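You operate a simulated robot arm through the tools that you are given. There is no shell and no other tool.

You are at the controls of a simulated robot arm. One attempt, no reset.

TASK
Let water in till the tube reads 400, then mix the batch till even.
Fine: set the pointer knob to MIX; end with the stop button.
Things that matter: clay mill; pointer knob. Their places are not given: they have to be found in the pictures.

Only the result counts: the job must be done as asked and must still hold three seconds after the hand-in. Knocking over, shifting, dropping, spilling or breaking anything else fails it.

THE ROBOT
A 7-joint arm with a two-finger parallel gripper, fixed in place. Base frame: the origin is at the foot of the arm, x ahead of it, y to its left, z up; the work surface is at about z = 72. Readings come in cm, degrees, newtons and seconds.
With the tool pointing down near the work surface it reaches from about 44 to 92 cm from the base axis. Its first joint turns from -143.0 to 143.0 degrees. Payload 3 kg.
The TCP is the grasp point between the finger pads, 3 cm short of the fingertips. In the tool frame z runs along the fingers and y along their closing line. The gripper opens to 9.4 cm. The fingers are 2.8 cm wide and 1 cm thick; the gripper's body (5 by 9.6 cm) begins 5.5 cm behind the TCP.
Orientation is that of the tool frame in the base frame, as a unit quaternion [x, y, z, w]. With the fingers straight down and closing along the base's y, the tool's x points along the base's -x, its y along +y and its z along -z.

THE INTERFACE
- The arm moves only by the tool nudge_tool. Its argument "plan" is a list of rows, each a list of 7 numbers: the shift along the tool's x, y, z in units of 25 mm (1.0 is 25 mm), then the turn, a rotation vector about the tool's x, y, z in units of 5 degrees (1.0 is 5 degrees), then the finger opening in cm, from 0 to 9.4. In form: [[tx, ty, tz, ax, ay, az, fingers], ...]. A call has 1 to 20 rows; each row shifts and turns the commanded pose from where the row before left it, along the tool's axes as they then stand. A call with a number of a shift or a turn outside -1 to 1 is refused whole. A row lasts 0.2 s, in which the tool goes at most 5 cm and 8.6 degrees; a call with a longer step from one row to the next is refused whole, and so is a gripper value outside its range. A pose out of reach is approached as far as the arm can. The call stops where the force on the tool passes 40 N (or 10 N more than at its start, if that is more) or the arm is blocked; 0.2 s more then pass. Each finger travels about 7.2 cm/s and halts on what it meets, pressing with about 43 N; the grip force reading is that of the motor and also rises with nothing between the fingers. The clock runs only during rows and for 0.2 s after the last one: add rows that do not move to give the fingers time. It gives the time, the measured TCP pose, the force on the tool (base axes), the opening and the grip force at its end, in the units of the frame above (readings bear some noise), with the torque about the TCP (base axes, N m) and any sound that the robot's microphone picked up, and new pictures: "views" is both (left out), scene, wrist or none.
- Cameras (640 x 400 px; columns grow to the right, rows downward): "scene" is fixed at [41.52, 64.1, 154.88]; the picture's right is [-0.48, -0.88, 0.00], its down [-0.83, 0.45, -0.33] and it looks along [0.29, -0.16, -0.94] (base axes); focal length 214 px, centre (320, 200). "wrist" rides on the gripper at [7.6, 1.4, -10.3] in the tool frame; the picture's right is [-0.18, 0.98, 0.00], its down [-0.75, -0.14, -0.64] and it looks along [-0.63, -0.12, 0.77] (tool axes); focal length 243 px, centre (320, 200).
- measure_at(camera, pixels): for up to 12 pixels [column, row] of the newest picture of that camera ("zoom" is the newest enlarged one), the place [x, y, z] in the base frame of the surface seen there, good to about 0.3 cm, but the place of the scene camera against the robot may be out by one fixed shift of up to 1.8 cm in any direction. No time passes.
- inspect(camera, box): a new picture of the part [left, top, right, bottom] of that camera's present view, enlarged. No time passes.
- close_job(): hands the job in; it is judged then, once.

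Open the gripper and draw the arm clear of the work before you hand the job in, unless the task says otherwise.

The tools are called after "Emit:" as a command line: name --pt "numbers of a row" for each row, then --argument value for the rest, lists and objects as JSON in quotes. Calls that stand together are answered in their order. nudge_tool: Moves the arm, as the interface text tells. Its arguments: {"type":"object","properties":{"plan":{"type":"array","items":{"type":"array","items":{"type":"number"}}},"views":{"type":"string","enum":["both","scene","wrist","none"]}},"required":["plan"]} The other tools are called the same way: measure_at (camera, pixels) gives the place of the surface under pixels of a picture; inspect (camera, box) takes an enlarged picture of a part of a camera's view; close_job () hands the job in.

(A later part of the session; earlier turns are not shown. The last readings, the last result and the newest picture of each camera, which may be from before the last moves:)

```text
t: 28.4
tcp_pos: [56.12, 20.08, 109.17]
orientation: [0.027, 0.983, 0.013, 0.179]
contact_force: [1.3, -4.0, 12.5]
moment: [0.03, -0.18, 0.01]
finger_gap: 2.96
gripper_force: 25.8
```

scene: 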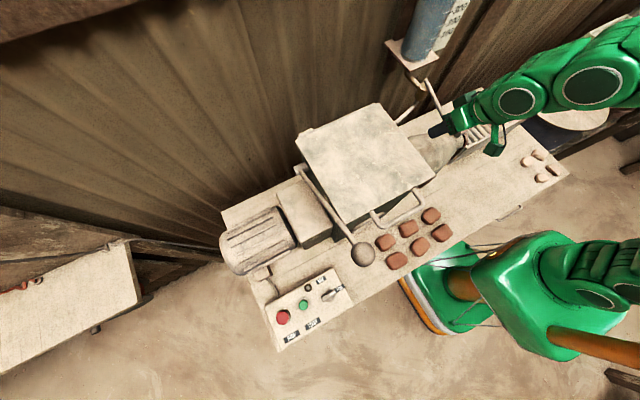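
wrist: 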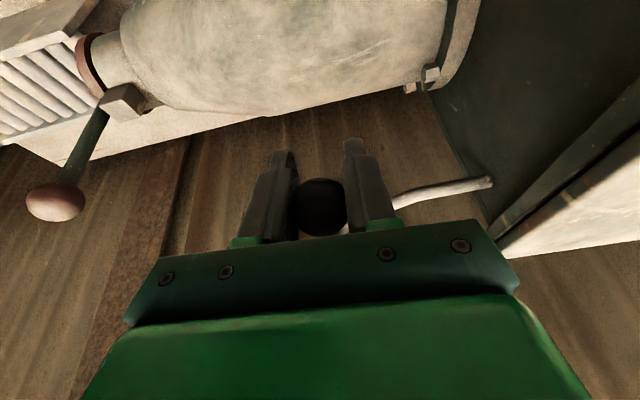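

The lever swings down freely (12.5 N return force, no sound). I return it up, release, retreat and rise to view the level.

Emit:
nudge_tool --pt "-0.072 0.013 -0.608 0 0 0 2.0" --pt "-0.072 0.013 -0.608 0 0 0 2.0" --pt "-0.227 0.02 -0.566 0 0 0 2.0" --pt "-0.227 0.02 -0.566 0 0 0 2.0" --pt "0 0 0 0 0 0 6" --pt "0 0 0 0 0 0 6" --pt "0 0 -0.9 0 0 0 6" --pt "0 0 -0.9 0 0 0 6" --pt "0 0 -0.9 0 0 0 6" --pt "0 0 -0.9 0 0 0 6" --pt "-0.225 0.31 -0.84 0 -1 0 6" --pt "-0.225 0.31 -0.84 0 -1 0 6" --pt "-0.225 0.31 -0.84 0 -1 0 6" --pt "-0.225 0.31 -0.84 0 0 0 6" --pt "-0.225 0.31 -0.84 0 0 0 7" --pt "-0.225 0.31 -0.84 0 0 0 8" --pt "-0.225 0.31 -0.84 0 0 0 9.4" --pt "-0.225 0.31 -0.84 0 0 0 9.4" --views "wrist"

Emit:
inspect --camera "wrist" --box '[230, 100, 350, 240]'

```text
t: 32.1
tcp_pos: [47.74, 25.86, 140.1]
orientation: [0.029, 0.952, 0.008, 0.303]
contact_force: [-0.7, 0.6, -0.3]
moment: [0.0, 0.02, 0.0]
finger_gap: 9.37
gripper_force: 0.0
```

wrist: 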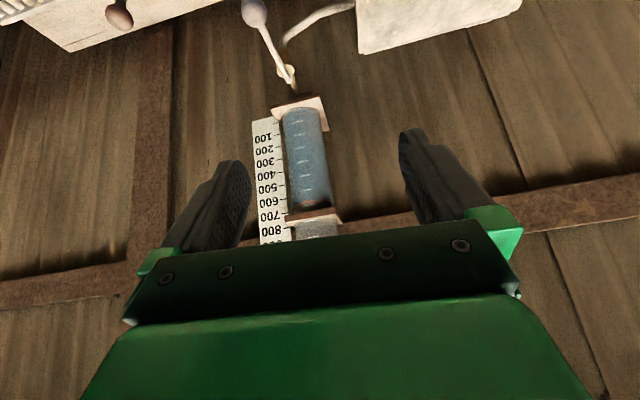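

```text
2.86 times, centred on (290, 170) of wrist
```

zoom: 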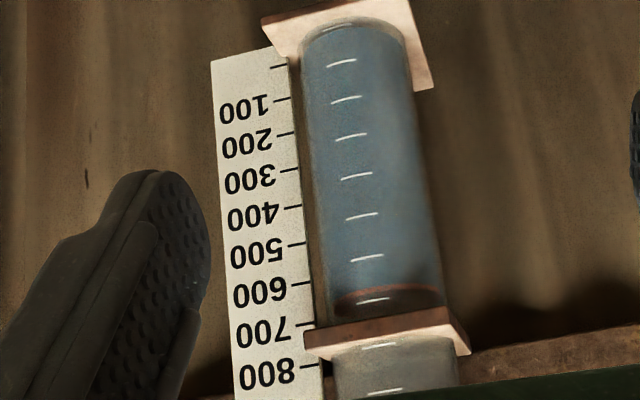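

The level dropped: the rim is now clearly below the 600 tick. I zoom in to read it.

Emit:
inspect --camera "wrist" --box '[280, 175, 350, 219]'

```text
9.09 times, centred on (315, 197) of wrist
```

zoom: 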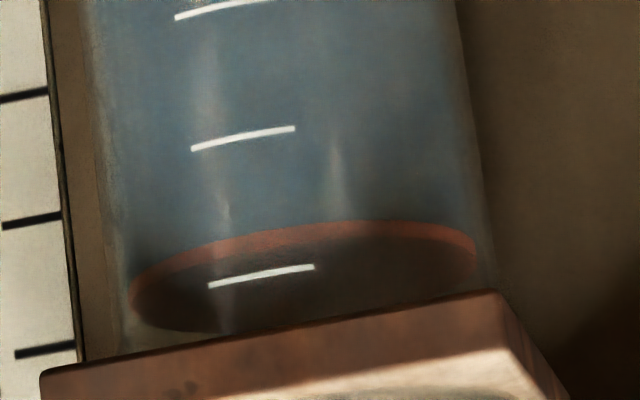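

I see a reddish ring (water surface edge) around row 225–250 between ticks 500 (row 138) and 600 (row 276). I measure the heights of ticks and ring to know the scale and parallax.

Emit:
measure_at --camera "zoom" --pixels '[[243, 138], [261, 276], [255, 237], [255, 250], [340, 222], [340, 232], [30, 93], [35, 220], [45, 348], [450, 240], [330, 300], [220, 12]]'

Emit:
measure_at --camera "wrist" --pixels '[[276, 123], [275, 160], [310, 122], [310, 150], [310, 186], [268, 135], [270, 190], [252, 3], [290, 78]]'

```text
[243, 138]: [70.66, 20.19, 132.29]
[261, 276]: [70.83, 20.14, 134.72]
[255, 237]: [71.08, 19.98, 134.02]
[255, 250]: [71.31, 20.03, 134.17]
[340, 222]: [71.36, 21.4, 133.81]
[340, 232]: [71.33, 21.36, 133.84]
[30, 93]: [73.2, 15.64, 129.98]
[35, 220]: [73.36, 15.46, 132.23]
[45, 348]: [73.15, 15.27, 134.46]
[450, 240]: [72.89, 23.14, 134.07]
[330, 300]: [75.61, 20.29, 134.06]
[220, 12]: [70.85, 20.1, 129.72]
```

```text
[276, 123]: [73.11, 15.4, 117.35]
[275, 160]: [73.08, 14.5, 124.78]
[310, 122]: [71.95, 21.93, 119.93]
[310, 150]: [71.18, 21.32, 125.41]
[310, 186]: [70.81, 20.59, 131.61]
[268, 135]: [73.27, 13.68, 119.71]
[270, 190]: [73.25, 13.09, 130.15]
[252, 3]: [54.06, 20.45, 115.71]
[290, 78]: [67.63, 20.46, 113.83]
```

Matching heights: ticks 600 at z≈132.3 and 700 at z≈134.7, so the surface (z≈134.05) reads about 672; the tube lost ~30 units from ~700. I go back to the lever stand-off for a longer hold.

Emit:
nudge_tool --pt "0.225 -0.31 0.84 0 0 0 8" --pt "0.225 -0.31 0.84 0 0 0 7" --pt "0.225 -0.31 0.84 0 0 0 6" --pt "0.225 -0.31 0.84 0 0 0 6" --pt "0.225 -0.31 0.84 0 0 0 6" --pt "0.225 -0.31 0.84 0 1 0 6" --pt "0.225 -0.31 0.84 0 1 0 6" --pt "0.225 -0.31 0.84 0 1 0 6" --pt "0 0 0 0 0 0 6" --views "wrist"

```text
t: 34.1
tcp_pos: [52.94, 19.82, 123.57]
orientation: [0.026, 0.984, 0.012, 0.177]
contact_force: [-0.2, 0.7, 0.4]
moment: [-0.01, 0.01, 0.01]
finger_gap: 6.0
gripper_force: 0.1
```

wrist: 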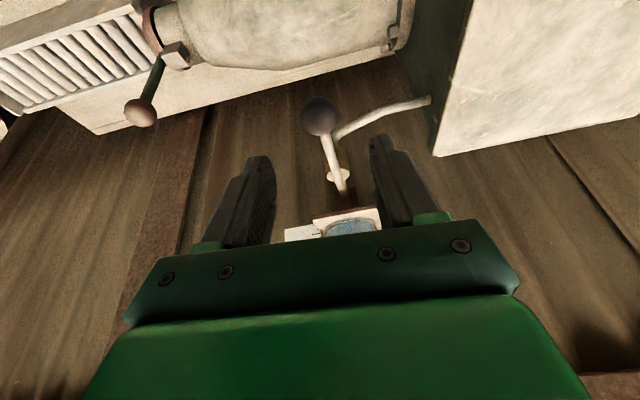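

Now I advance onto the ball and grip it.

Emit:
nudge_tool --pt "0.053 0.01 0.89 0 0 0 6" --pt "0.053 0.01 0.89 0 0 0 6" --pt "0.053 0.01 0.89 0 0 0 6" --pt "0.053 0.01 0.89 0 0 0 6" --pt "0 0 0 0 0 0 4" --pt "0 0 0 0 0 0 2.0" --pt "0 0 0 0 0 0 2.0" --pt "0 0 0 0 0 0 2.0" --views "wrist"

```text
t: 36.0
tcp_pos: [55.64, 19.97, 115.15]
orientation: [0.028, 0.984, 0.011, 0.177]
contact_force: [7.6, -24.4, -1.5]
moment: [0.03, -0.03, -0.06]
finger_gap: 2.86
gripper_force: 44.9
```

wrist: 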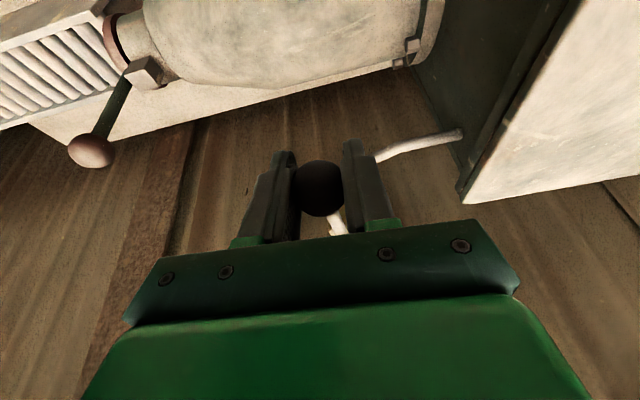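

Gripped with a side load of −24 N, so I shift slightly −y, swing down 30°, hold 2.2 s and swing back up in one call.

Emit:
nudge_tool --pt "0 -0.07 0 0 0 0 2.0" --pt "0.227 -0.02 0.566 0 0 0 2.0" --pt "0.227 -0.02 0.566 0 0 0 2.0" --pt "0.072 -0.013 0.608 0 0 0 2.0" --pt "0.072 -0.013 0.608 0 0 0 2.0" --pt "0 0 0 0 0 0 2.0" --pt "0 0 0 0 0 0 2.0" --pt "0 0 0 0 0 0 2.0" --pt "0 0 0 0 0 0 2.0" --pt "0 0 0 0 0 0 2.0" --pt "0 0 0 0 0 0 2.0" --pt "0 0 0 0 0 0 2.0" --pt "0 0 0 0 0 0 2.0" --pt "0 0 0 0 0 0 2.0" --pt "0 0 0 0 0 0 2.0" --pt "0 0 0 0 0 0 2.0" --pt "-0.072 0.013 -0.608 0 0 0 2.0" --pt "-0.072 0.013 -0.608 0 0 0 2.0" --pt "-0.227 0.02 -0.566 0 0 0 2.0" --pt "-0.227 0.02 -0.566 0 0 0 2.0" --views "scene"

```text
t: 37.9
tcp_pos: [56.15, 19.96, 109.16]
orientation: [0.027, 0.983, 0.012, 0.181]
contact_force: [-10.5, -4.5, 8.6]
moment: [0.14, 0.5, -0.04]
finger_gap: 2.85
gripper_force: 45.0
stopped in row 9: the force on the tool passed its limit at 40 N (the readings are from after the stop); the commanded pose is now the measured one
```

scene: 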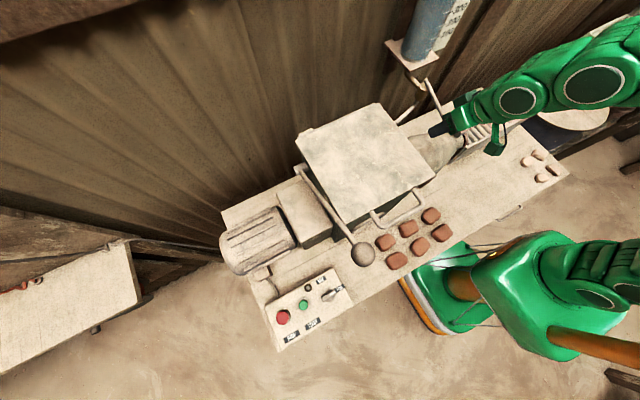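

A force spike paused the motion while holding the lever down at z=109.2. I keep holding 1.2 s, then swing back up.

Emit:
nudge_tool --pt "0 0 0 0 0 0 2.0" --pt "0 0 0 0 0 0 2.0" --pt "0 0 0 0 0 0 2.0" --pt "0 0 0 0 0 0 2.0" --pt "0 0 0 0 0 0 2.0" --pt "0 0 0 0 0 0 2.0" --pt "-0.072 0.013 -0.608 0 0 0 2.0" --pt "-0.072 0.013 -0.608 0 0 0 2.0" --pt "-0.227 0.02 -0.566 0 0 0 2.0" --pt "-0.227 0.02 -0.566 0 0 0 2.0" --views "wrist"

```text
t: 40.1
tcp_pos: [55.56, 20.09, 115.06]
orientation: [0.027, 0.984, 0.012, 0.178]
contact_force: [0.3, 7.6, -32.3]
moment: [0.01, 0.04, -0.04]
finger_gap: 2.89
gripper_force: 44.5
```

wrist: 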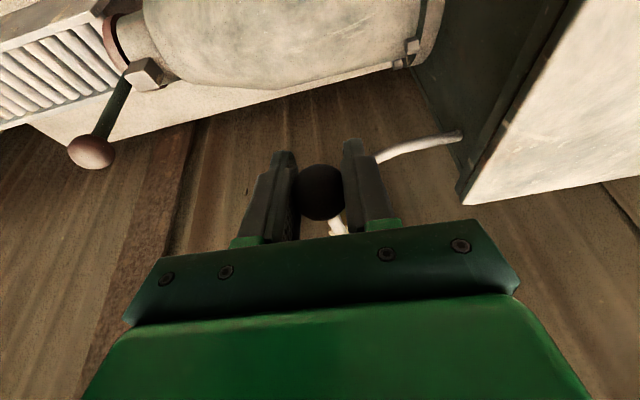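

The lever is back against its upper stop. I release, retreat and rise to read the tube.

Emit:
nudge_tool --pt "0 0 0 0 0 0 6" --pt "0 0 0 0 0 0 6" --pt "0 0 -0.9 0 0 0 6" --pt "0 0 -0.9 0 0 0 6" --pt "0 0 -0.9 0 0 0 6" --pt "0 0 -0.9 0 0 0 6" --pt "-0.225 0.31 -0.84 0 -1 0 6" --pt "-0.225 0.31 -0.84 0 -1 0 6" --pt "-0.225 0.31 -0.84 0 -1 0 6" --pt "-0.225 0.31 -0.84 0 0 0 6" --pt "-0.225 0.31 -0.84 0 0 0 7" --pt "-0.225 0.31 -0.84 0 0 0 8" --pt "-0.225 0.31 -0.84 0 0 0 9.4" --pt "0 0 0 0 0 0 9.4" --views "wrist"

Emit:
inspect --camera "wrist" --box '[230, 100, 350, 240]'

```text
t: 43.1
tcp_pos: [48.52, 24.9, 138.11]
orientation: [0.03, 0.953, 0.008, 0.302]
contact_force: [-0.2, 0.5, -0.2]
moment: [-0.01, 0.01, -0.02]
finger_gap: 9.39
gripper_force: 0.1
```

wrist: 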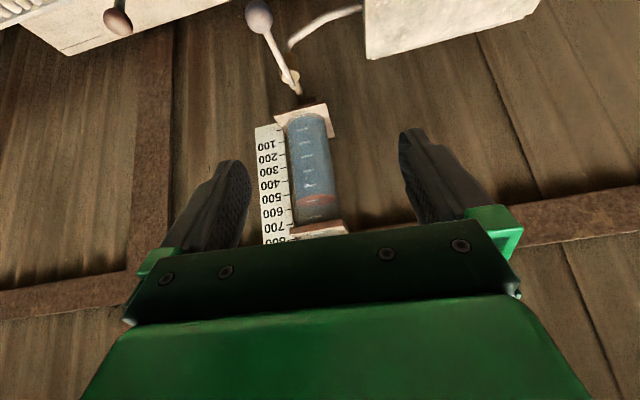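

```text
2.86 times, centred on (290, 170) of wrist
```

zoom: 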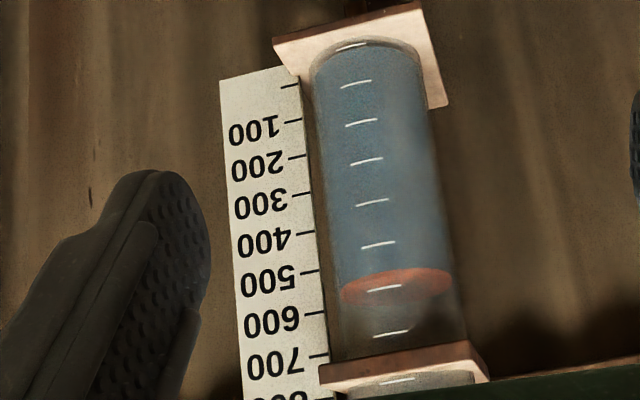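

The water surface is now around row 275 between tube ticks. I measure several tube ticks and plate ticks to be certain of the numbering.

Emit:
measure_at --camera "zoom" --pixels '[[355, 83], [360, 122], [366, 160], [372, 201], [378, 243], [384, 287], [292, 121], [300, 194], [307, 232], [312, 271], [317, 313], [289, 87]]'

Emit:
inspect --camera "wrist" --box '[285, 165, 355, 209]'

```text
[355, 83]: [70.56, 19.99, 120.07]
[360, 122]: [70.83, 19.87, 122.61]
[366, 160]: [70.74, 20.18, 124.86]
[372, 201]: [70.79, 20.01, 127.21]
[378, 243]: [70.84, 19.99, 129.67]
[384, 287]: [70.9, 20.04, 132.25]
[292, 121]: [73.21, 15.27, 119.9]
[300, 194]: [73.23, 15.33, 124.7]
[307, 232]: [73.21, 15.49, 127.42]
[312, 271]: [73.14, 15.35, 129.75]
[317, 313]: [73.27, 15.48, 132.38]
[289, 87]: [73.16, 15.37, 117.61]
```

```text
9.09 times, centred on (320, 187) of wrist
```

zoom: 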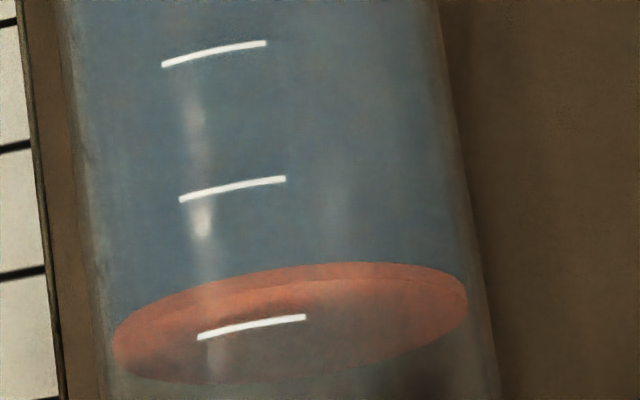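

The scale is confirmed (400 at z≈127.3). A red float disc marks the level; I measure its height.

Emit:
measure_at --camera "zoom" --pixels '[[250, 350], [350, 320], [400, 310], [180, 350], [350, 266], [350, 274], [245, 281], [245, 290], [140, 312], [440, 275], [232, 189], [251, 325]]'

```text
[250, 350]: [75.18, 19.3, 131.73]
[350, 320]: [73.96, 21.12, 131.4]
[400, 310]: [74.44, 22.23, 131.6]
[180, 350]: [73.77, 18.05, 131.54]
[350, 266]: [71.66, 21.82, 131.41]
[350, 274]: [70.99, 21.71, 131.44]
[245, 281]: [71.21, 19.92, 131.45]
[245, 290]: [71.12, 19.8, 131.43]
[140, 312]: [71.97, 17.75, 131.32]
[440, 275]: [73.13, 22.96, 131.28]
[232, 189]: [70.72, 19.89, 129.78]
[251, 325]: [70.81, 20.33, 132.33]
```

Float is at z≈131.5, i.e. ≈568; flow is about 41 units/s when held at 30°, plus ~27 for the two swings. I return to the lever for a 2.4 s hold (expect ≈450).

Emit:
nudge_tool --pt "0.225 -0.31 0.84 0 0 0 8" --pt "0.225 -0.31 0.84 0 0 0 7" --pt "0.225 -0.31 0.84 0 0 0 6" --pt "0.225 -0.31 0.84 0 0 0 6" --pt "0.225 -0.31 0.84 0 1 0 6" --pt "0.225 -0.31 0.84 0 1 0 6" --pt "0.225 -0.31 0.84 0 1 0 6" --pt "0 0 0 0 0 0 6" --views "wrist"

```text
t: 44.9
tcp_pos: [52.83, 19.77, 123.66]
orientation: [0.025, 0.983, 0.013, 0.179]
contact_force: [0.7, 0.1, -0.5]
moment: [-0.01, 0.01, 0.05]
finger_gap: 5.99
gripper_force: 0.0
```

wrist: 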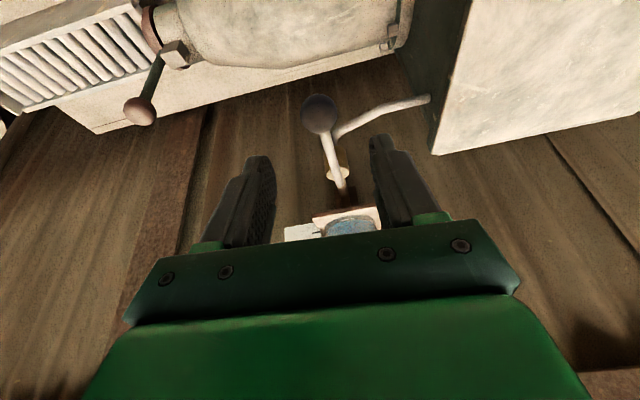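

Same stand-off pose as before. I advance and grip, with a slight −y bias to avoid side load.

Emit:
nudge_tool --pt "0.053 -0.008 0.89 0 0 0 6" --pt "0.053 -0.008 0.89 0 0 0 6" --pt "0.053 -0.008 0.89 0 0 0 6" --pt "0.053 -0.008 0.89 0 0 0 6" --pt "0 0 0 0 0 0 4" --pt "0 0 0 0 0 0 2.0" --pt "0 0 0 0 0 0 2.0" --pt "0 0 0 0 0 0 2.0" --views "none"

```text
t: 46.7
tcp_pos: [55.72, 19.94, 115.21]
orientation: [0.027, 0.983, 0.013, 0.179]
contact_force: [8.5, 10.5, -2.8]
moment: [0.08, 0.06, -0.1]
finger_gap: 2.86
gripper_force: 45.0
```

Well gripped with small side loads. Now swing down, hold 2.4 s, swing up.

Emit:
nudge_tool --pt "0.2 0.0 0.566 0 0 0 2.0" --pt "0.227 -0.02 0.566 0 0 0 2.0" --pt "0.072 -0.013 0.608 0 0 0 2.0" --pt "0.072 -0.013 0.608 0 0 0 2.0" --pt "0 0 0 0 0 0 2.0" --pt "0 0 0 0 0 0 2.0" --pt "0 0 0 0 0 0 2.0" --pt "0 0 0 0 0 0 2.0" --pt "0 0 0 0 0 0 2.0" --pt "0 0 0 0 0 0 2.0" --pt "0 0 0 0 0 0 2.0" --pt "0 0 0 0 0 0 2.0" --pt "0 0 0 0 0 0 2.0" --pt "0 0 0 0 0 0 2.0" --pt "0 0 0 0 0 0 2.0" --pt "0 0 0 0 0 0 2.0" --pt "-0.072 0.013 -0.608 0 0 0 2.0" --pt "-0.072 0.013 -0.608 0 0 0 2.0" --pt "-0.227 0.02 -0.566 0 0 0 2.0" --pt "-0.2 0.0 -0.566 0 0 0 2.0" --views "none"

```text
t: 51.1
tcp_pos: [55.73, 19.93, 115.23]
orientation: [0.026, 0.984, 0.013, 0.177]
contact_force: [0.6, 5.3, -13.5]
moment: [-0.05, -0.83, -0.1]
finger_gap: 2.86
gripper_force: 45.0
stopped in row 20: the force on the tool passed its limit at 41 N (the readings are from after the stop); the commanded pose is now the measured one
```

The lever is back against the upper stop (stopped on row 20 at the stop). I release and rise to read the tube.

Emit:
nudge_tool --pt "0 0 0 0 0 0 6" --pt "0 0 0 0 0 0 6" --pt "0 0 -0.9 0 0 0 6" --pt "0 0 -0.9 0 0 0 6" --pt "0 0 -0.9 0 0 0 6" --pt "0 0 -0.9 0 0 0 6" --pt "-0.225 0.31 -0.84 0 -1 0 6" --pt "-0.225 0.31 -0.84 0 -1 0 6" --pt "-0.225 0.31 -0.84 0 -1 0 6" --pt "-0.225 0.31 -0.84 0 0 0 6" --pt "-0.225 0.31 -0.84 0 0 0 7" --pt "-0.225 0.31 -0.84 0 0 0 8" --pt "-0.225 0.31 -0.84 0 0 0 9.4" --pt "0 0 0 0 0 0 9.4" --views "wrist"

Emit:
inspect --camera "wrist" --box '[230, 100, 350, 240]'

Emit:
inspect --camera "wrist" --box '[280, 150, 350, 194]'

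```text
t: 54.1
tcp_pos: [48.76, 24.97, 138.09]
orientation: [0.029, 0.953, 0.008, 0.302]
contact_force: [-0.1, 0.1, 0.4]
moment: [-0.01, 0.02, 0.01]
finger_gap: 9.4
gripper_force: 0.1
```

wrist: 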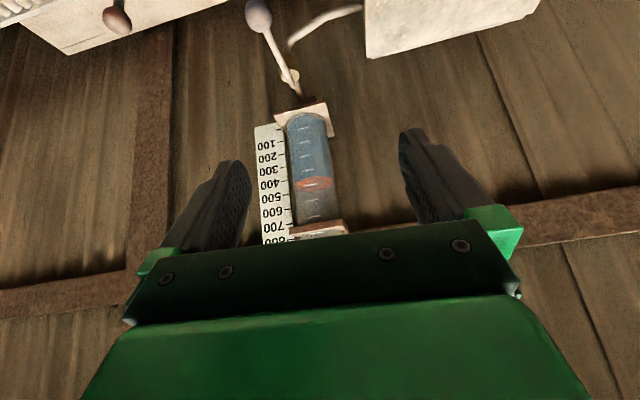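

```text
2.86 times, centred on (290, 170) of wrist
```

zoom: 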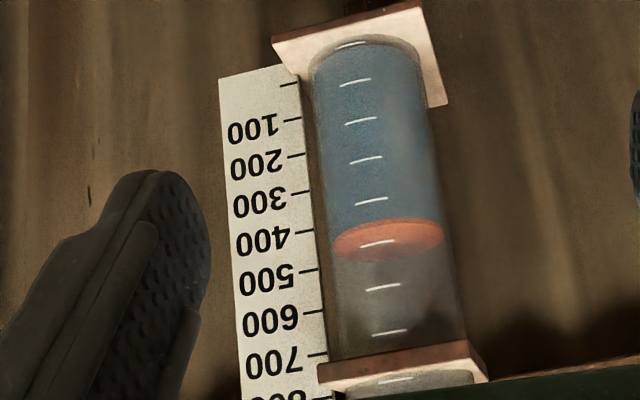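

```text
9.09 times, centred on (315, 172) of wrist
```

zoom: 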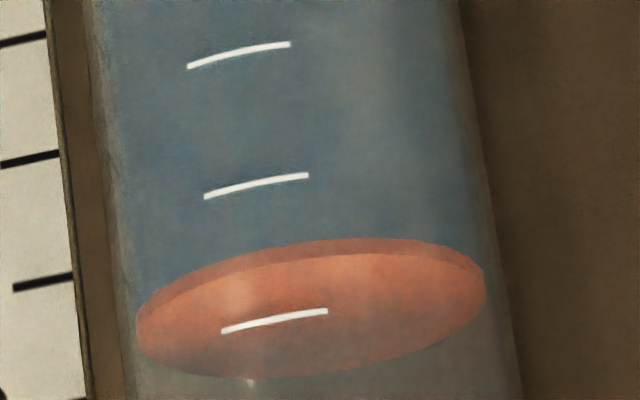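

The float is now between ticks 400 (row 185) and 500 (row 320). I measure its height.

Emit:
measure_at --camera "zoom" --pixels '[[255, 185], [275, 320], [238, 55], [265, 257], [265, 268], [350, 242], [350, 250], [300, 345], [400, 300], [220, 300], [350, 340], [30, 158]]'

```text
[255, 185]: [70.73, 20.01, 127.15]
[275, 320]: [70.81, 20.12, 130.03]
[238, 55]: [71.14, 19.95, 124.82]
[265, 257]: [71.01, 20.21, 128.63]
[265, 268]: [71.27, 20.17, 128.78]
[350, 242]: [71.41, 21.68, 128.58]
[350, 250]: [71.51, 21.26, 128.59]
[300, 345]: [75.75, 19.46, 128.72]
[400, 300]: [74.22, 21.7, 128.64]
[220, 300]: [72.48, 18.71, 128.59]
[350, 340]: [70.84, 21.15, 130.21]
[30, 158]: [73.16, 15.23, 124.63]
```

Float top ≈456, bottom edge ≈446, so about 50 more to go. I return for a short opening (0.6 s hold, expected drop ≈45).

Emit:
nudge_tool --pt "0.225 -0.31 0.84 0 0 0 8" --pt "0.225 -0.31 0.84 0 0 0 7" --pt "0.225 -0.31 0.84 0 0 0 6" --pt "0.225 -0.31 0.84 0 0 0 6" --pt "0.225 -0.31 0.84 0 1 0 6" --pt "0.225 -0.31 0.84 0 1 0 6" --pt "0.225 -0.31 0.84 0 1 0 6" --pt "0 0 0 0 0 0 6" --views "wrist"

```text
t: 55.9
tcp_pos: [52.97, 19.74, 123.67]
orientation: [0.026, 0.984, 0.013, 0.178]
contact_force: [0.5, -0.4, 0.4]
moment: [-0.02, 0.0, 0.01]
finger_gap: 6.02
gripper_force: 0.0
```

wrist: 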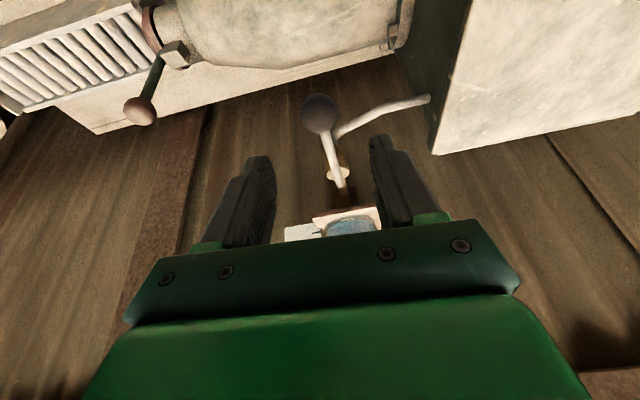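

The ball is in the same place at (319,113). I advance and grip again.

Emit:
nudge_tool --pt "0.07 -0.006 0.88 0 0 0 6" --pt "0.07 -0.006 0.89 0 0 0 6" --pt "0.07 -0.006 0.89 0 0 0 6" --pt "0.07 -0.006 0.89 0 0 0 6" --pt "0 0 0 0 0 0 4" --pt "0 0 0 0 0 0 2.0" --pt "0 0 0 0 0 0 2.0" --pt "0 0 0 0 0 0 2.0" --views "none"

```text
t: 57.7
tcp_pos: [55.46, 19.99, 115.23]
orientation: [0.027, 0.984, 0.012, 0.178]
contact_force: [7.7, 5.7, -2.6]
moment: [0.01, 0.06, -0.05]
finger_gap: 2.86
gripper_force: 44.8
```

Gripped with small loads. Short opening: swing down, hold 0.6 s, swing up.

Emit:
nudge_tool --pt "0.2 0.0 0.566 0 0 0 2.0" --pt "0.227 -0.02 0.566 0 0 0 2.0" --pt "0.072 -0.013 0.608 0 0 0 2.0" --pt "0.072 -0.013 0.608 0 0 0 2.0" --pt "0 0 0 0 0 0 2.0" --pt "0 0 0 0 0 0 2.0" --pt "0 0 0 0 0 0 2.0" --pt "-0.072 0.013 -0.608 0 0 0 2.0" --pt "-0.072 0.013 -0.608 0 0 0 2.0" --pt "-0.227 0.02 -0.566 0 0 0 2.0" --pt "-0.2 0.0 -0.566 0 0 0 2.0" --views "none"

```text
t: 60.2
tcp_pos: [55.4, 19.94, 115.03]
orientation: [0.025, 0.984, 0.013, 0.176]
contact_force: [3.2, 6.1, -14.6]
moment: [-0.01, -0.6, -0.12]
finger_gap: 2.88
gripper_force: 45.2
stopped in row 11: the force on the tool passed its limit at 40 N (the readings are from after the stop); the commanded pose is now the measured one
```

The lever is back on its stop. I release and rise to read the level.

Emit:
nudge_tool --pt "0 0 0 0 0 0 6" --pt "0 0 0 0 0 0 6" --pt "0 0 -0.9 0 0 0 6" --pt "0 0 -0.9 0 0 0 6" --pt "0 0 -0.9 0 0 0 6" --pt "0 0 -0.9 0 0 0 6" --pt "-0.225 0.31 -0.84 0 -1 0 6" --pt "-0.225 0.31 -0.84 0 -1 0 6" --pt "-0.225 0.31 -0.84 0 -1 0 6" --pt "-0.225 0.31 -0.84 0 0 0 6" --pt "-0.225 0.31 -0.84 0 0 0 7" --pt "-0.225 0.31 -0.84 0 0 0 8" --pt "-0.225 0.31 -0.84 0 0 0 9.4" --pt "0 0 0 0 0 0 9.4" --views "wrist"

Emit:
inspect --camera "wrist" --box '[230, 100, 350, 240]'

Emit:
inspect --camera "wrist" --box '[280, 145, 350, 189]'

```text
t: 63.2
tcp_pos: [48.45, 25.0, 138.1]
orientation: [0.028, 0.954, 0.009, 0.3]
contact_force: [-0.3, -0.1, 0.0]
moment: [-0.01, 0.01, 0.0]
finger_gap: 9.38
gripper_force: 0.0
```

wrist: 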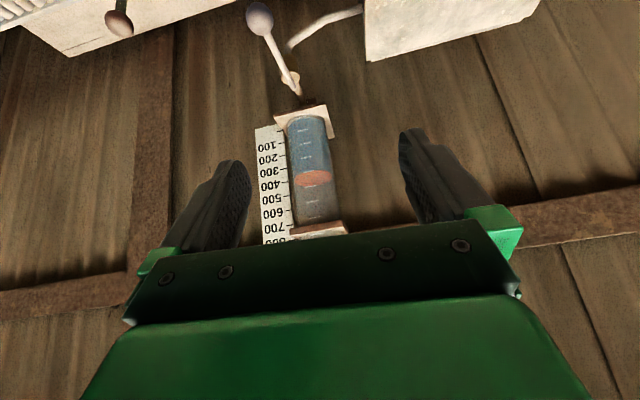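

```text
2.86 times, centred on (290, 170) of wrist
```

zoom: 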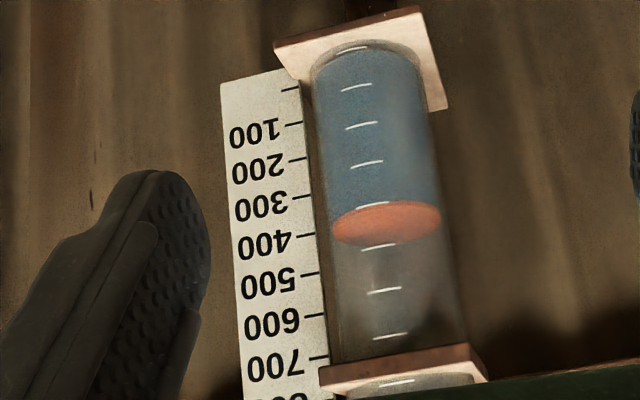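

```text
9.09 times, centred on (315, 167) of wrist
```

zoom: 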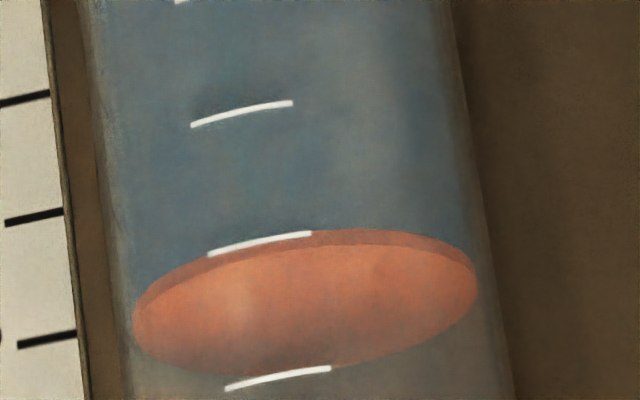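

The float's lower edge lines up with tick 400 (row 243). I measure for parallax.

Emit:
measure_at --camera "zoom" --pixels '[[245, 248], [300, 250], [350, 236], [350, 300], [300, 320], [250, 300], [400, 300], [200, 320], [350, 350], [260, 243], [242, 114], [278, 379]]'

Emit:
measure_at --camera "wrist" --pixels '[[258, 17], [268, 40], [282, 68], [291, 84]]'

```text
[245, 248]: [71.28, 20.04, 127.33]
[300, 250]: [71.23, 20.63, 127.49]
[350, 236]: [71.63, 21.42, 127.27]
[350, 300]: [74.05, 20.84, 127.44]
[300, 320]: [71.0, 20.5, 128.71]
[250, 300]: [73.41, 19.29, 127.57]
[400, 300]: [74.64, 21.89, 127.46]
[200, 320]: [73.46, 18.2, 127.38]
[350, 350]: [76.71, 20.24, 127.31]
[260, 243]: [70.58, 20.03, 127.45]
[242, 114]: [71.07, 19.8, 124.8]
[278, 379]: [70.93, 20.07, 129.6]
```

```text
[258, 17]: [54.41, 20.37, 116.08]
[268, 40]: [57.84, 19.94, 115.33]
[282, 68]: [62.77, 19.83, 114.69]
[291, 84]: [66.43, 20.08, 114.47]
```

Float top z≈127.43 vs tick 400 at z≈127.3, lower edge ≈395 and top ≈405: the tube reads 400, and the lever is back at its closed place. Next the knob: I move back and level the tool to head for the control box.

Emit:
nudge_tool --pt "0.91 0.5 -0.44 0 1 0 6" --pt "0.946 0.5 -0.36 0 1 0 6" --pt "0.97 0.5 -0.28 0 1 0 6" --pt "0.99 0.5 -0.19 0 1 0 6" --pt "1.0 0.5 -0.1 0 1 0 6" --pt "1.0 0.5 -0.02 0 1 0 6" --pt "1.0 0.5 0.07 0 1 0 6" --pt "1.0 0.5 0.16 0 0 0 6" --views "both"

```text
t: 65.0
tcp_pos: [29.43, 35.9, 134.94]
orientation: [0.027, 1.0, 0.014, -0.006]
contact_force: [-0.3, -1.1, 0.3]
moment: [-0.03, -0.03, 0.03]
finger_gap: 6.01
gripper_force: 0.0
```

scene: 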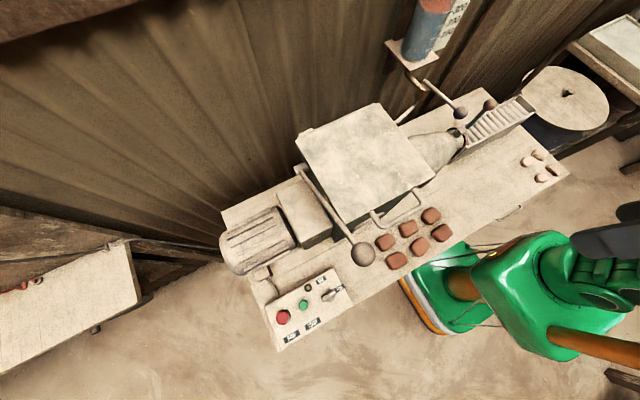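
wrist: 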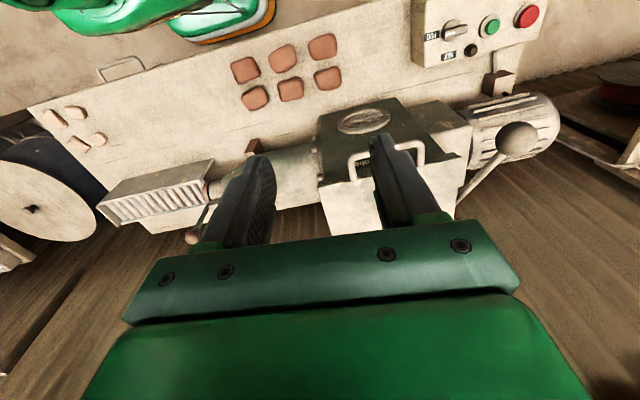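

The red float is also just visible at the top of the tube in the scene view. I now move to above the −x side of the control box at about (24, 60, 122), staying clear of the hopper lever ball at (38.5,56.6,120.6).

Emit:
nudge_tool --pt "0.22 0.96 0.52 0 0 0 6" --pt "0.22 0.96 0.52 0 0 0 6" --pt "0.22 0.96 0.52 0 0 0 6" --pt "0.22 0.96 0.52 0 0 0 6" --pt "0.22 0.96 0.52 0 0 0 6" --pt "0.22 0.96 0.52 0 0 0 6" --pt "0.22 0.96 0.52 0 0 0 6" --pt "0.22 0.96 0.52 0 0 0 6" --pt "0.22 0.96 0.52 0 0 0 6" --pt "0.22 0.96 0.52 0 0 0 6" --views "both"

```text
t: 67.2
tcp_pos: [24.58, 60.79, 123.24]
orientation: [0.023, 1.0, 0.016, 0.003]
contact_force: [-0.3, 0.0, 0.5]
moment: [0.02, 0.01, 0.0]
finger_gap: 5.99
gripper_force: 0.1
```

scene: 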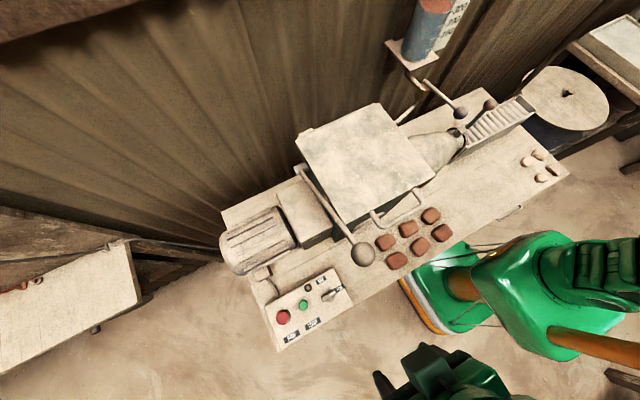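
wrist: 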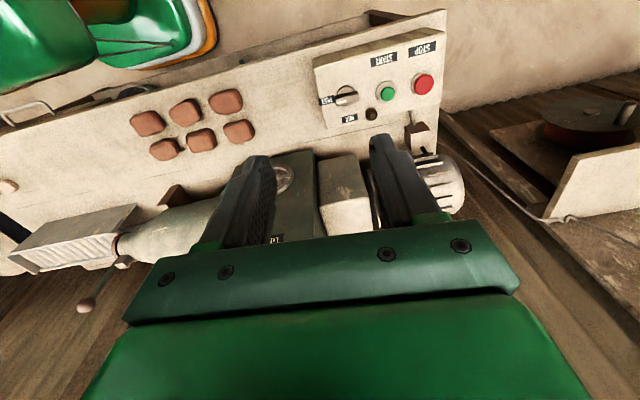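

Control box is now at (380,80) in the wrist view. I zoom on the box, the sight disc on the hopper, and the tube in the scene view.

Emit:
inspect --camera "wrist" --box '[300, 20, 460, 140]'

Emit:
inspect --camera "wrist" --box '[320, 70, 390, 130]'

Emit:
inspect --camera "scene" --box '[390, 0, 490, 80]'

Emit:
measure_at --camera "wrist" --pixels '[[346, 95], [338, 99], [354, 92], [327, 100], [349, 119], [371, 114], [388, 92], [423, 83], [383, 60], [340, 65], [425, 60], [360, 100]]'

```text
3.33 times, centred on (380, 80) of wrist
```

zoom: 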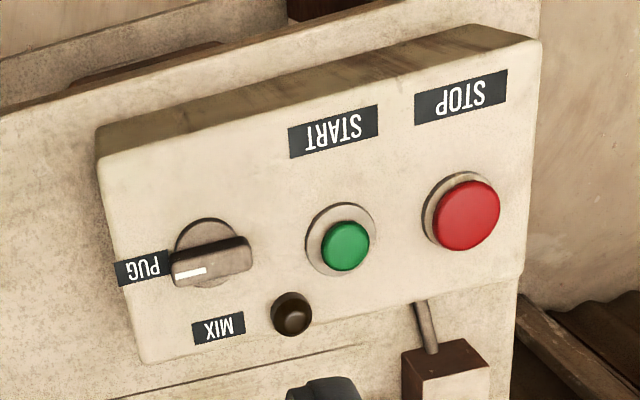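

```text
6.67 times, centred on (355, 100) of wrist
```

zoom: 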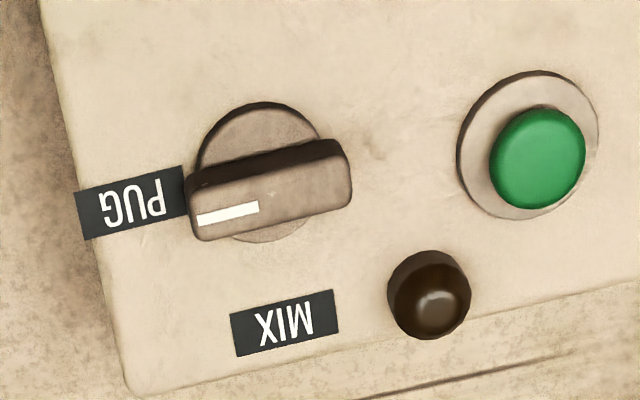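

```text
5.00 times, centred on (440, 40) of scene
```

zoom: 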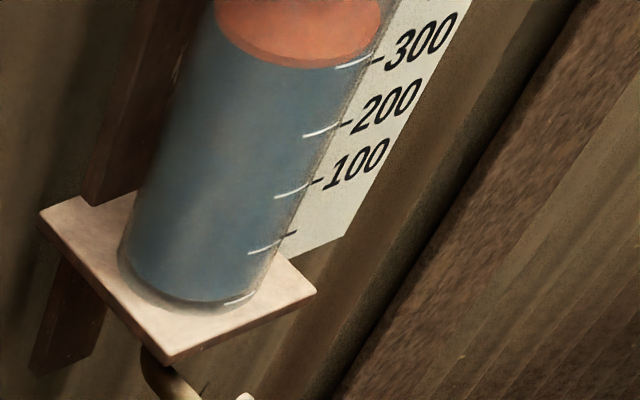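

```text
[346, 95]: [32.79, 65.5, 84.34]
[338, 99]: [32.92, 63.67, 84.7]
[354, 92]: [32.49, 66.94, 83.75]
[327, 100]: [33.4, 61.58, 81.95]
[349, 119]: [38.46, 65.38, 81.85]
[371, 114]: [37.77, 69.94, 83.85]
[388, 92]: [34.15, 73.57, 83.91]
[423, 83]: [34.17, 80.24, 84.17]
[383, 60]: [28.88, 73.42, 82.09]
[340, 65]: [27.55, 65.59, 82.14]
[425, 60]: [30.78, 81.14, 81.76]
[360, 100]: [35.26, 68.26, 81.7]
```

The tube (scene zoom) shows the float's lower edge at tick 400. The knob bar is centred near (33,65), top z≈84.6, pointing −y to PUG, and MIX lies on its +x side, so it must turn 90° counter-clockwise seen from above. I yaw the tool −90° here first so I can grip the bar across x and then turn it back.

Emit:
nudge_tool --pt "0 0 0 0 0 1 6" --pt "0 0 0 0 0 1 6" --pt "0 0 0 0 0 1 6" --pt "0 0 0 0 0 1 6" --pt "0 0 0 0 0 1 6" --pt "0 0 0 0 0 1 6" --pt "0 0 0 0 0 1 6" --pt "0 0 0 0 0 1 6" --pt "0 0 0 0 0 1 6" --pt "0 0 0 0 0 1 6" --pt "0 0 0 0 0 1 6" --pt "0 0 0 0 0 1 6" --pt "0 0 0 0 0 1 6" --pt "0 0 0 0 0 1 6" --pt "0 0 0 0 0 1 6" --pt "0 0 0 0 0 1 6" --pt "0 0 0 0 0 1 6" --pt "0 0 0 0 0 1 6" --views "both"

Emit:
measure_at --camera "scene" --pixels '[[328, 296], [321, 281], [339, 289], [310, 287], [303, 304], [283, 317], [330, 310], [363, 253]]'

```text
t: 71.0
tcp_pos: [24.52, 60.81, 123.17]
orientation: [0.724, 0.69, 0.013, -0.011]
contact_force: [0.5, -0.2, -0.4]
moment: [-0.01, -0.01, -0.01]
finger_gap: 5.99
gripper_force: 0.0
```

scene: 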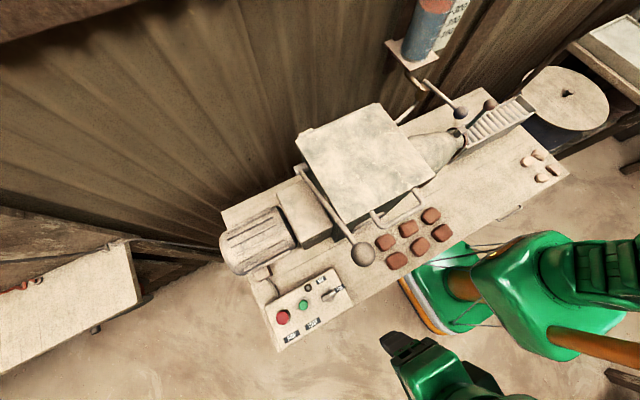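
wrist: 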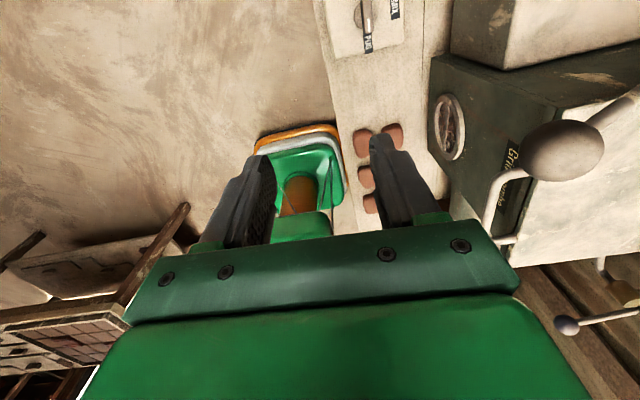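

```text
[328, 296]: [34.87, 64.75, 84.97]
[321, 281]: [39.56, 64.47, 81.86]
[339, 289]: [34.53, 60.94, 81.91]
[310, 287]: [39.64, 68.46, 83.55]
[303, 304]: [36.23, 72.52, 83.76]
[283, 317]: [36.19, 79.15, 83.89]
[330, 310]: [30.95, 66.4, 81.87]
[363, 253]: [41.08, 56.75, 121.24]
```

Yaw done (tool x now along +y). I lean the tool 12° toward +y (away from the hopper lever) and move towards a point above the knob.

Emit:
nudge_tool --pt "0.6 0.3 0.7 0 -0.8 0 6" --pt "0.6 0.3 0.7 0 -0.8 0 6" --pt "0.6 0.3 0.7 0 -0.8 0 6" --pt "0.5 0.4 0.9 0 0 0 6" --pt "0.5 0.4 0.9 0 0 0 6" --pt "0.3 0.5 0.9 0 0 0 6" --views "both"

```text
t: 72.4
tcp_pos: [29.57, 65.39, 108.75]
orientation: [0.721, 0.687, -0.063, 0.062]
contact_force: [0.4, 1.4, 0.6]
moment: [0.02, 0.01, 0.01]
finger_gap: 6.01
gripper_force: 0.1
out of reach, approached as far as the arm can: row 3
```

scene: 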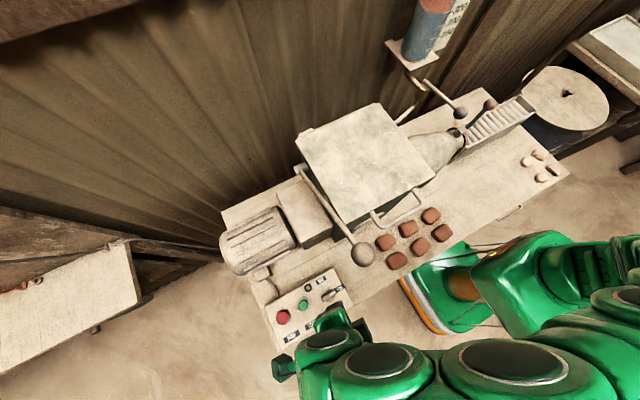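
wrist: 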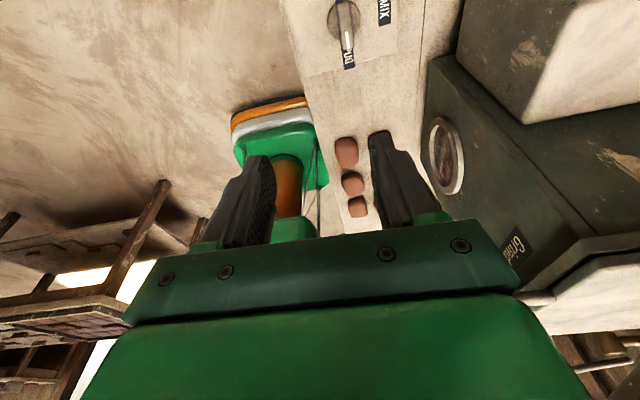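

The tool leans 10° and is at (29.6,65.4,108.8). Let me inspect the sight disc and knob from here.

Emit:
inspect --camera "wrist" --box '[410, 100, 490, 210]'

Emit:
measure_at --camera "wrist" --pixels '[[346, 12], [347, 25], [347, 42], [340, 5], [350, 58], [384, 10], [325, 40], [448, 155], [448, 125], [448, 185]]'

Emit:
inspect --camera "wrist" --box '[300, 0, 420, 75]'

```text
3.64 times, centred on (450, 155) of wrist
```

zoom: 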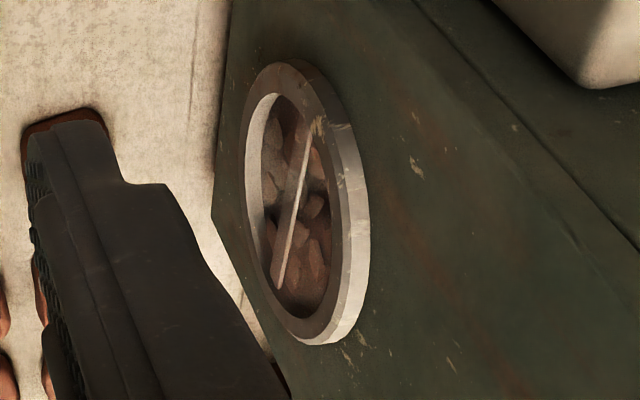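

```text
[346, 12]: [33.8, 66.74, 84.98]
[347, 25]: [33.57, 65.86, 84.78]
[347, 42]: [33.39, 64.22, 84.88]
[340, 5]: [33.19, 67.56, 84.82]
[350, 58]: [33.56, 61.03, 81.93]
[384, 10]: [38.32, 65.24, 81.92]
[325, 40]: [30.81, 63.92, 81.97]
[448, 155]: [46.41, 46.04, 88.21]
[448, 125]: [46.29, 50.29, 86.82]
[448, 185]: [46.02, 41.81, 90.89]
```

```text
5.33 times, centred on (360, 38) of wrist
```

zoom: 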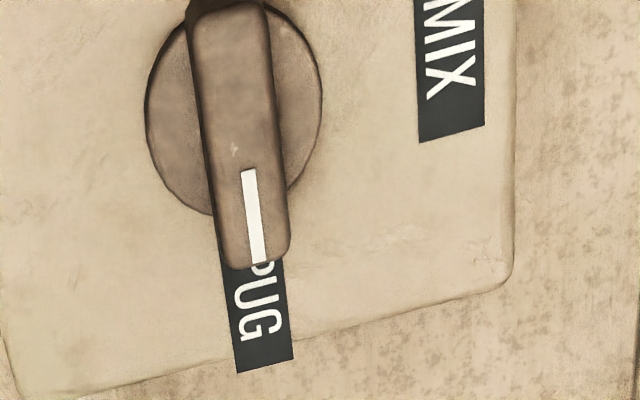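

The sight window on the hopper shows clay lumps and a paddle, so mixing can be watched there. The knob bar is at x≈33.4, y≈62.7–67.5, top z≈84.85. I descend to about 10 cm above it.

Emit:
nudge_tool --pt "0.143 0.253 0.84 0 0 0 6" --pt "0.143 0.253 0.84 0 0 0 6" --pt "0.143 0.253 0.84 0 0 0 6" --pt "0.143 0.253 0.84 0 0 0 6" --pt "0.143 0.253 0.84 0 0 0 6" --pt "0.143 0.253 0.84 0 0 0 6" --views "both"

```text
t: 73.8
tcp_pos: [33.36, 65.06, 95.94]
orientation: [0.72, 0.688, -0.061, 0.061]
contact_force: [0.1, 0.1, -0.1]
moment: [0.03, 0.0, -0.04]
finger_gap: 6.0
gripper_force: 0.1
```

scene: 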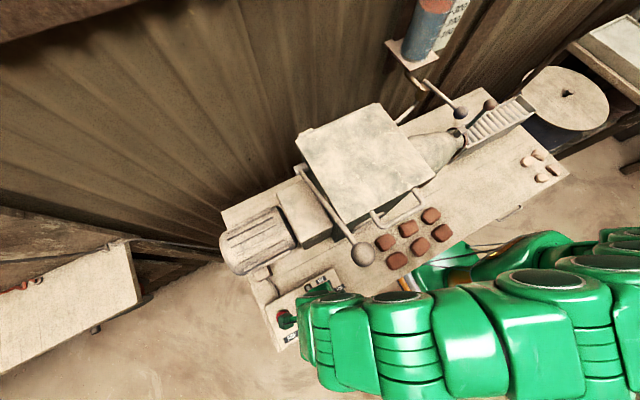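
wrist: 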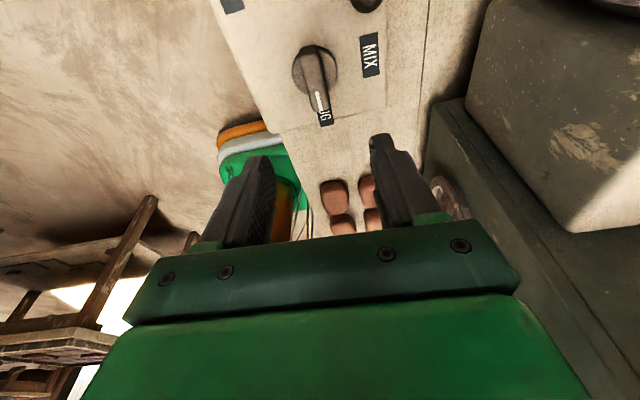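

The knob is at (316,80) in the wrist view, centred between the fingers. I measure it once more.

Emit:
inspect --camera "wrist" --box '[270, 20, 400, 140]'

Emit:
measure_at --camera "wrist" --pixels '[[308, 55], [315, 75], [321, 95], [324, 108], [301, 82], [333, 68], [296, 75], [326, 118], [370, 50], [310, 45]]'

```text
3.33 times, centred on (335, 80) of wrist
```

zoom: 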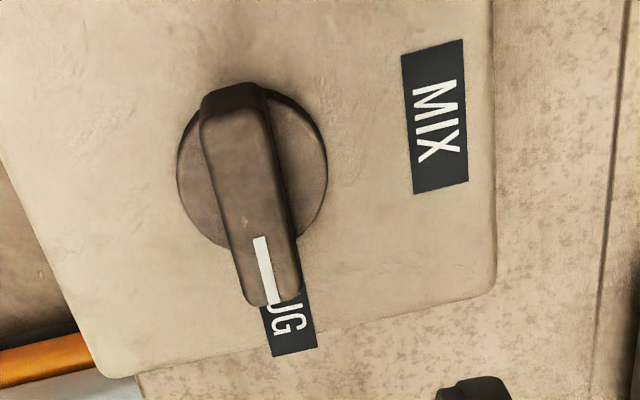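

```text
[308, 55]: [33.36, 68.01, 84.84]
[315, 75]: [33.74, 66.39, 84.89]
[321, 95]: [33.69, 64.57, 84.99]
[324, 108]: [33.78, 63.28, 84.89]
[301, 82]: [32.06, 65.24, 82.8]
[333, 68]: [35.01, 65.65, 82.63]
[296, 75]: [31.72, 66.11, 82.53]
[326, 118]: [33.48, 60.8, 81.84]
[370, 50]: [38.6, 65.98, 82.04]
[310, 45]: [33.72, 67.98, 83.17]
```

Bar spans y≈62.9–68.0 at x≈33.6, disc top z≈82.6. I descend to TCP (33.5,65.4,86.2) with 5 cm opening so the pads straddle the bar without touching the disc.

Emit:
nudge_tool --pt "0.162 0.014 0.76 0 0 0 5" --pt "0.162 0.014 0.76 0 0 0 5" --pt "0.162 0.014 0.76 0 0 0 5" --pt "0.162 0.014 0.76 0 0 0 5" --pt "0.162 0.014 0.7 0 0 0 5" --views "both"

```text
t: 75.0
tcp_pos: [33.77, 65.58, 86.45]
orientation: [0.722, 0.687, -0.062, 0.062]
contact_force: [-0.3, -0.5, 0.9]
moment: [0.03, 0.0, 0.01]
finger_gap: 5.01
gripper_force: 0.1
```

scene: 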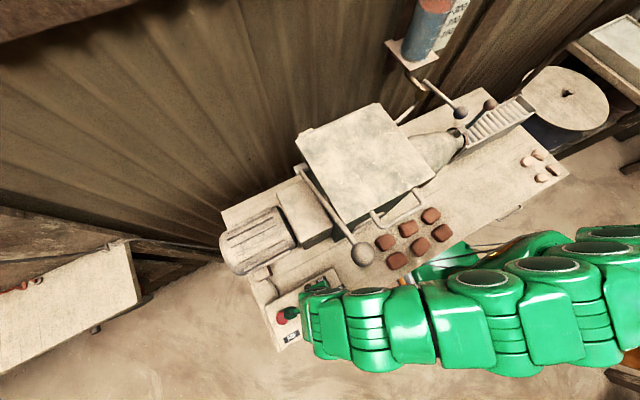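
wrist: 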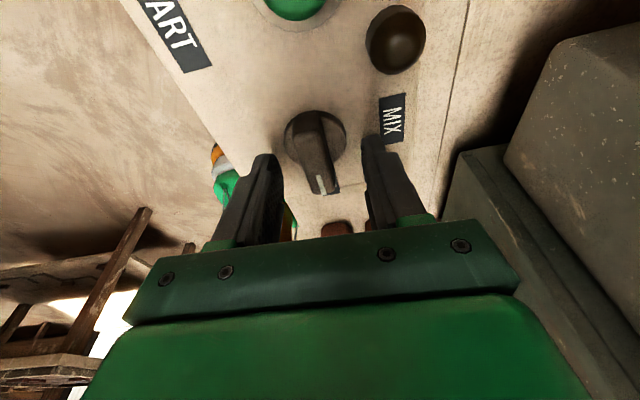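

The bar is between the fingers at (315,150). I close on it.

Emit:
nudge_tool --pt "0 -0.06 0 0 0 0 3" --pt "0 0 0 0 0 0 1.0" --pt "0 0 0 0 0 0 1.0" --pt "0 0 0 0 0 0 1.0" --views "wrist"

```text
t: 76.0
tcp_pos: [33.56, 65.47, 86.44]
orientation: [0.721, 0.687, -0.063, 0.062]
contact_force: [-3.1, 0.4, -5.6]
moment: [0.21, 0.16, 1.1]
finger_gap: 1.66
gripper_force: 45.3
```

wrist: 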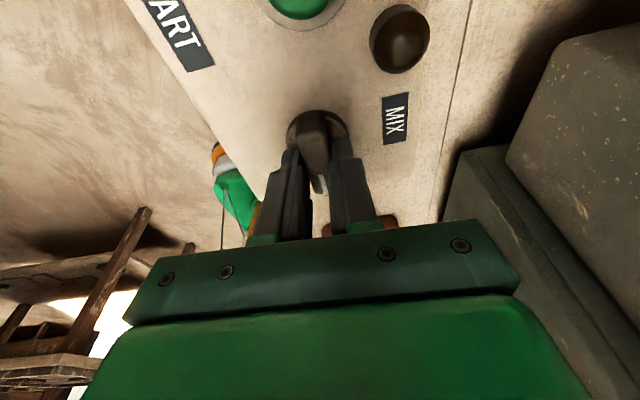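

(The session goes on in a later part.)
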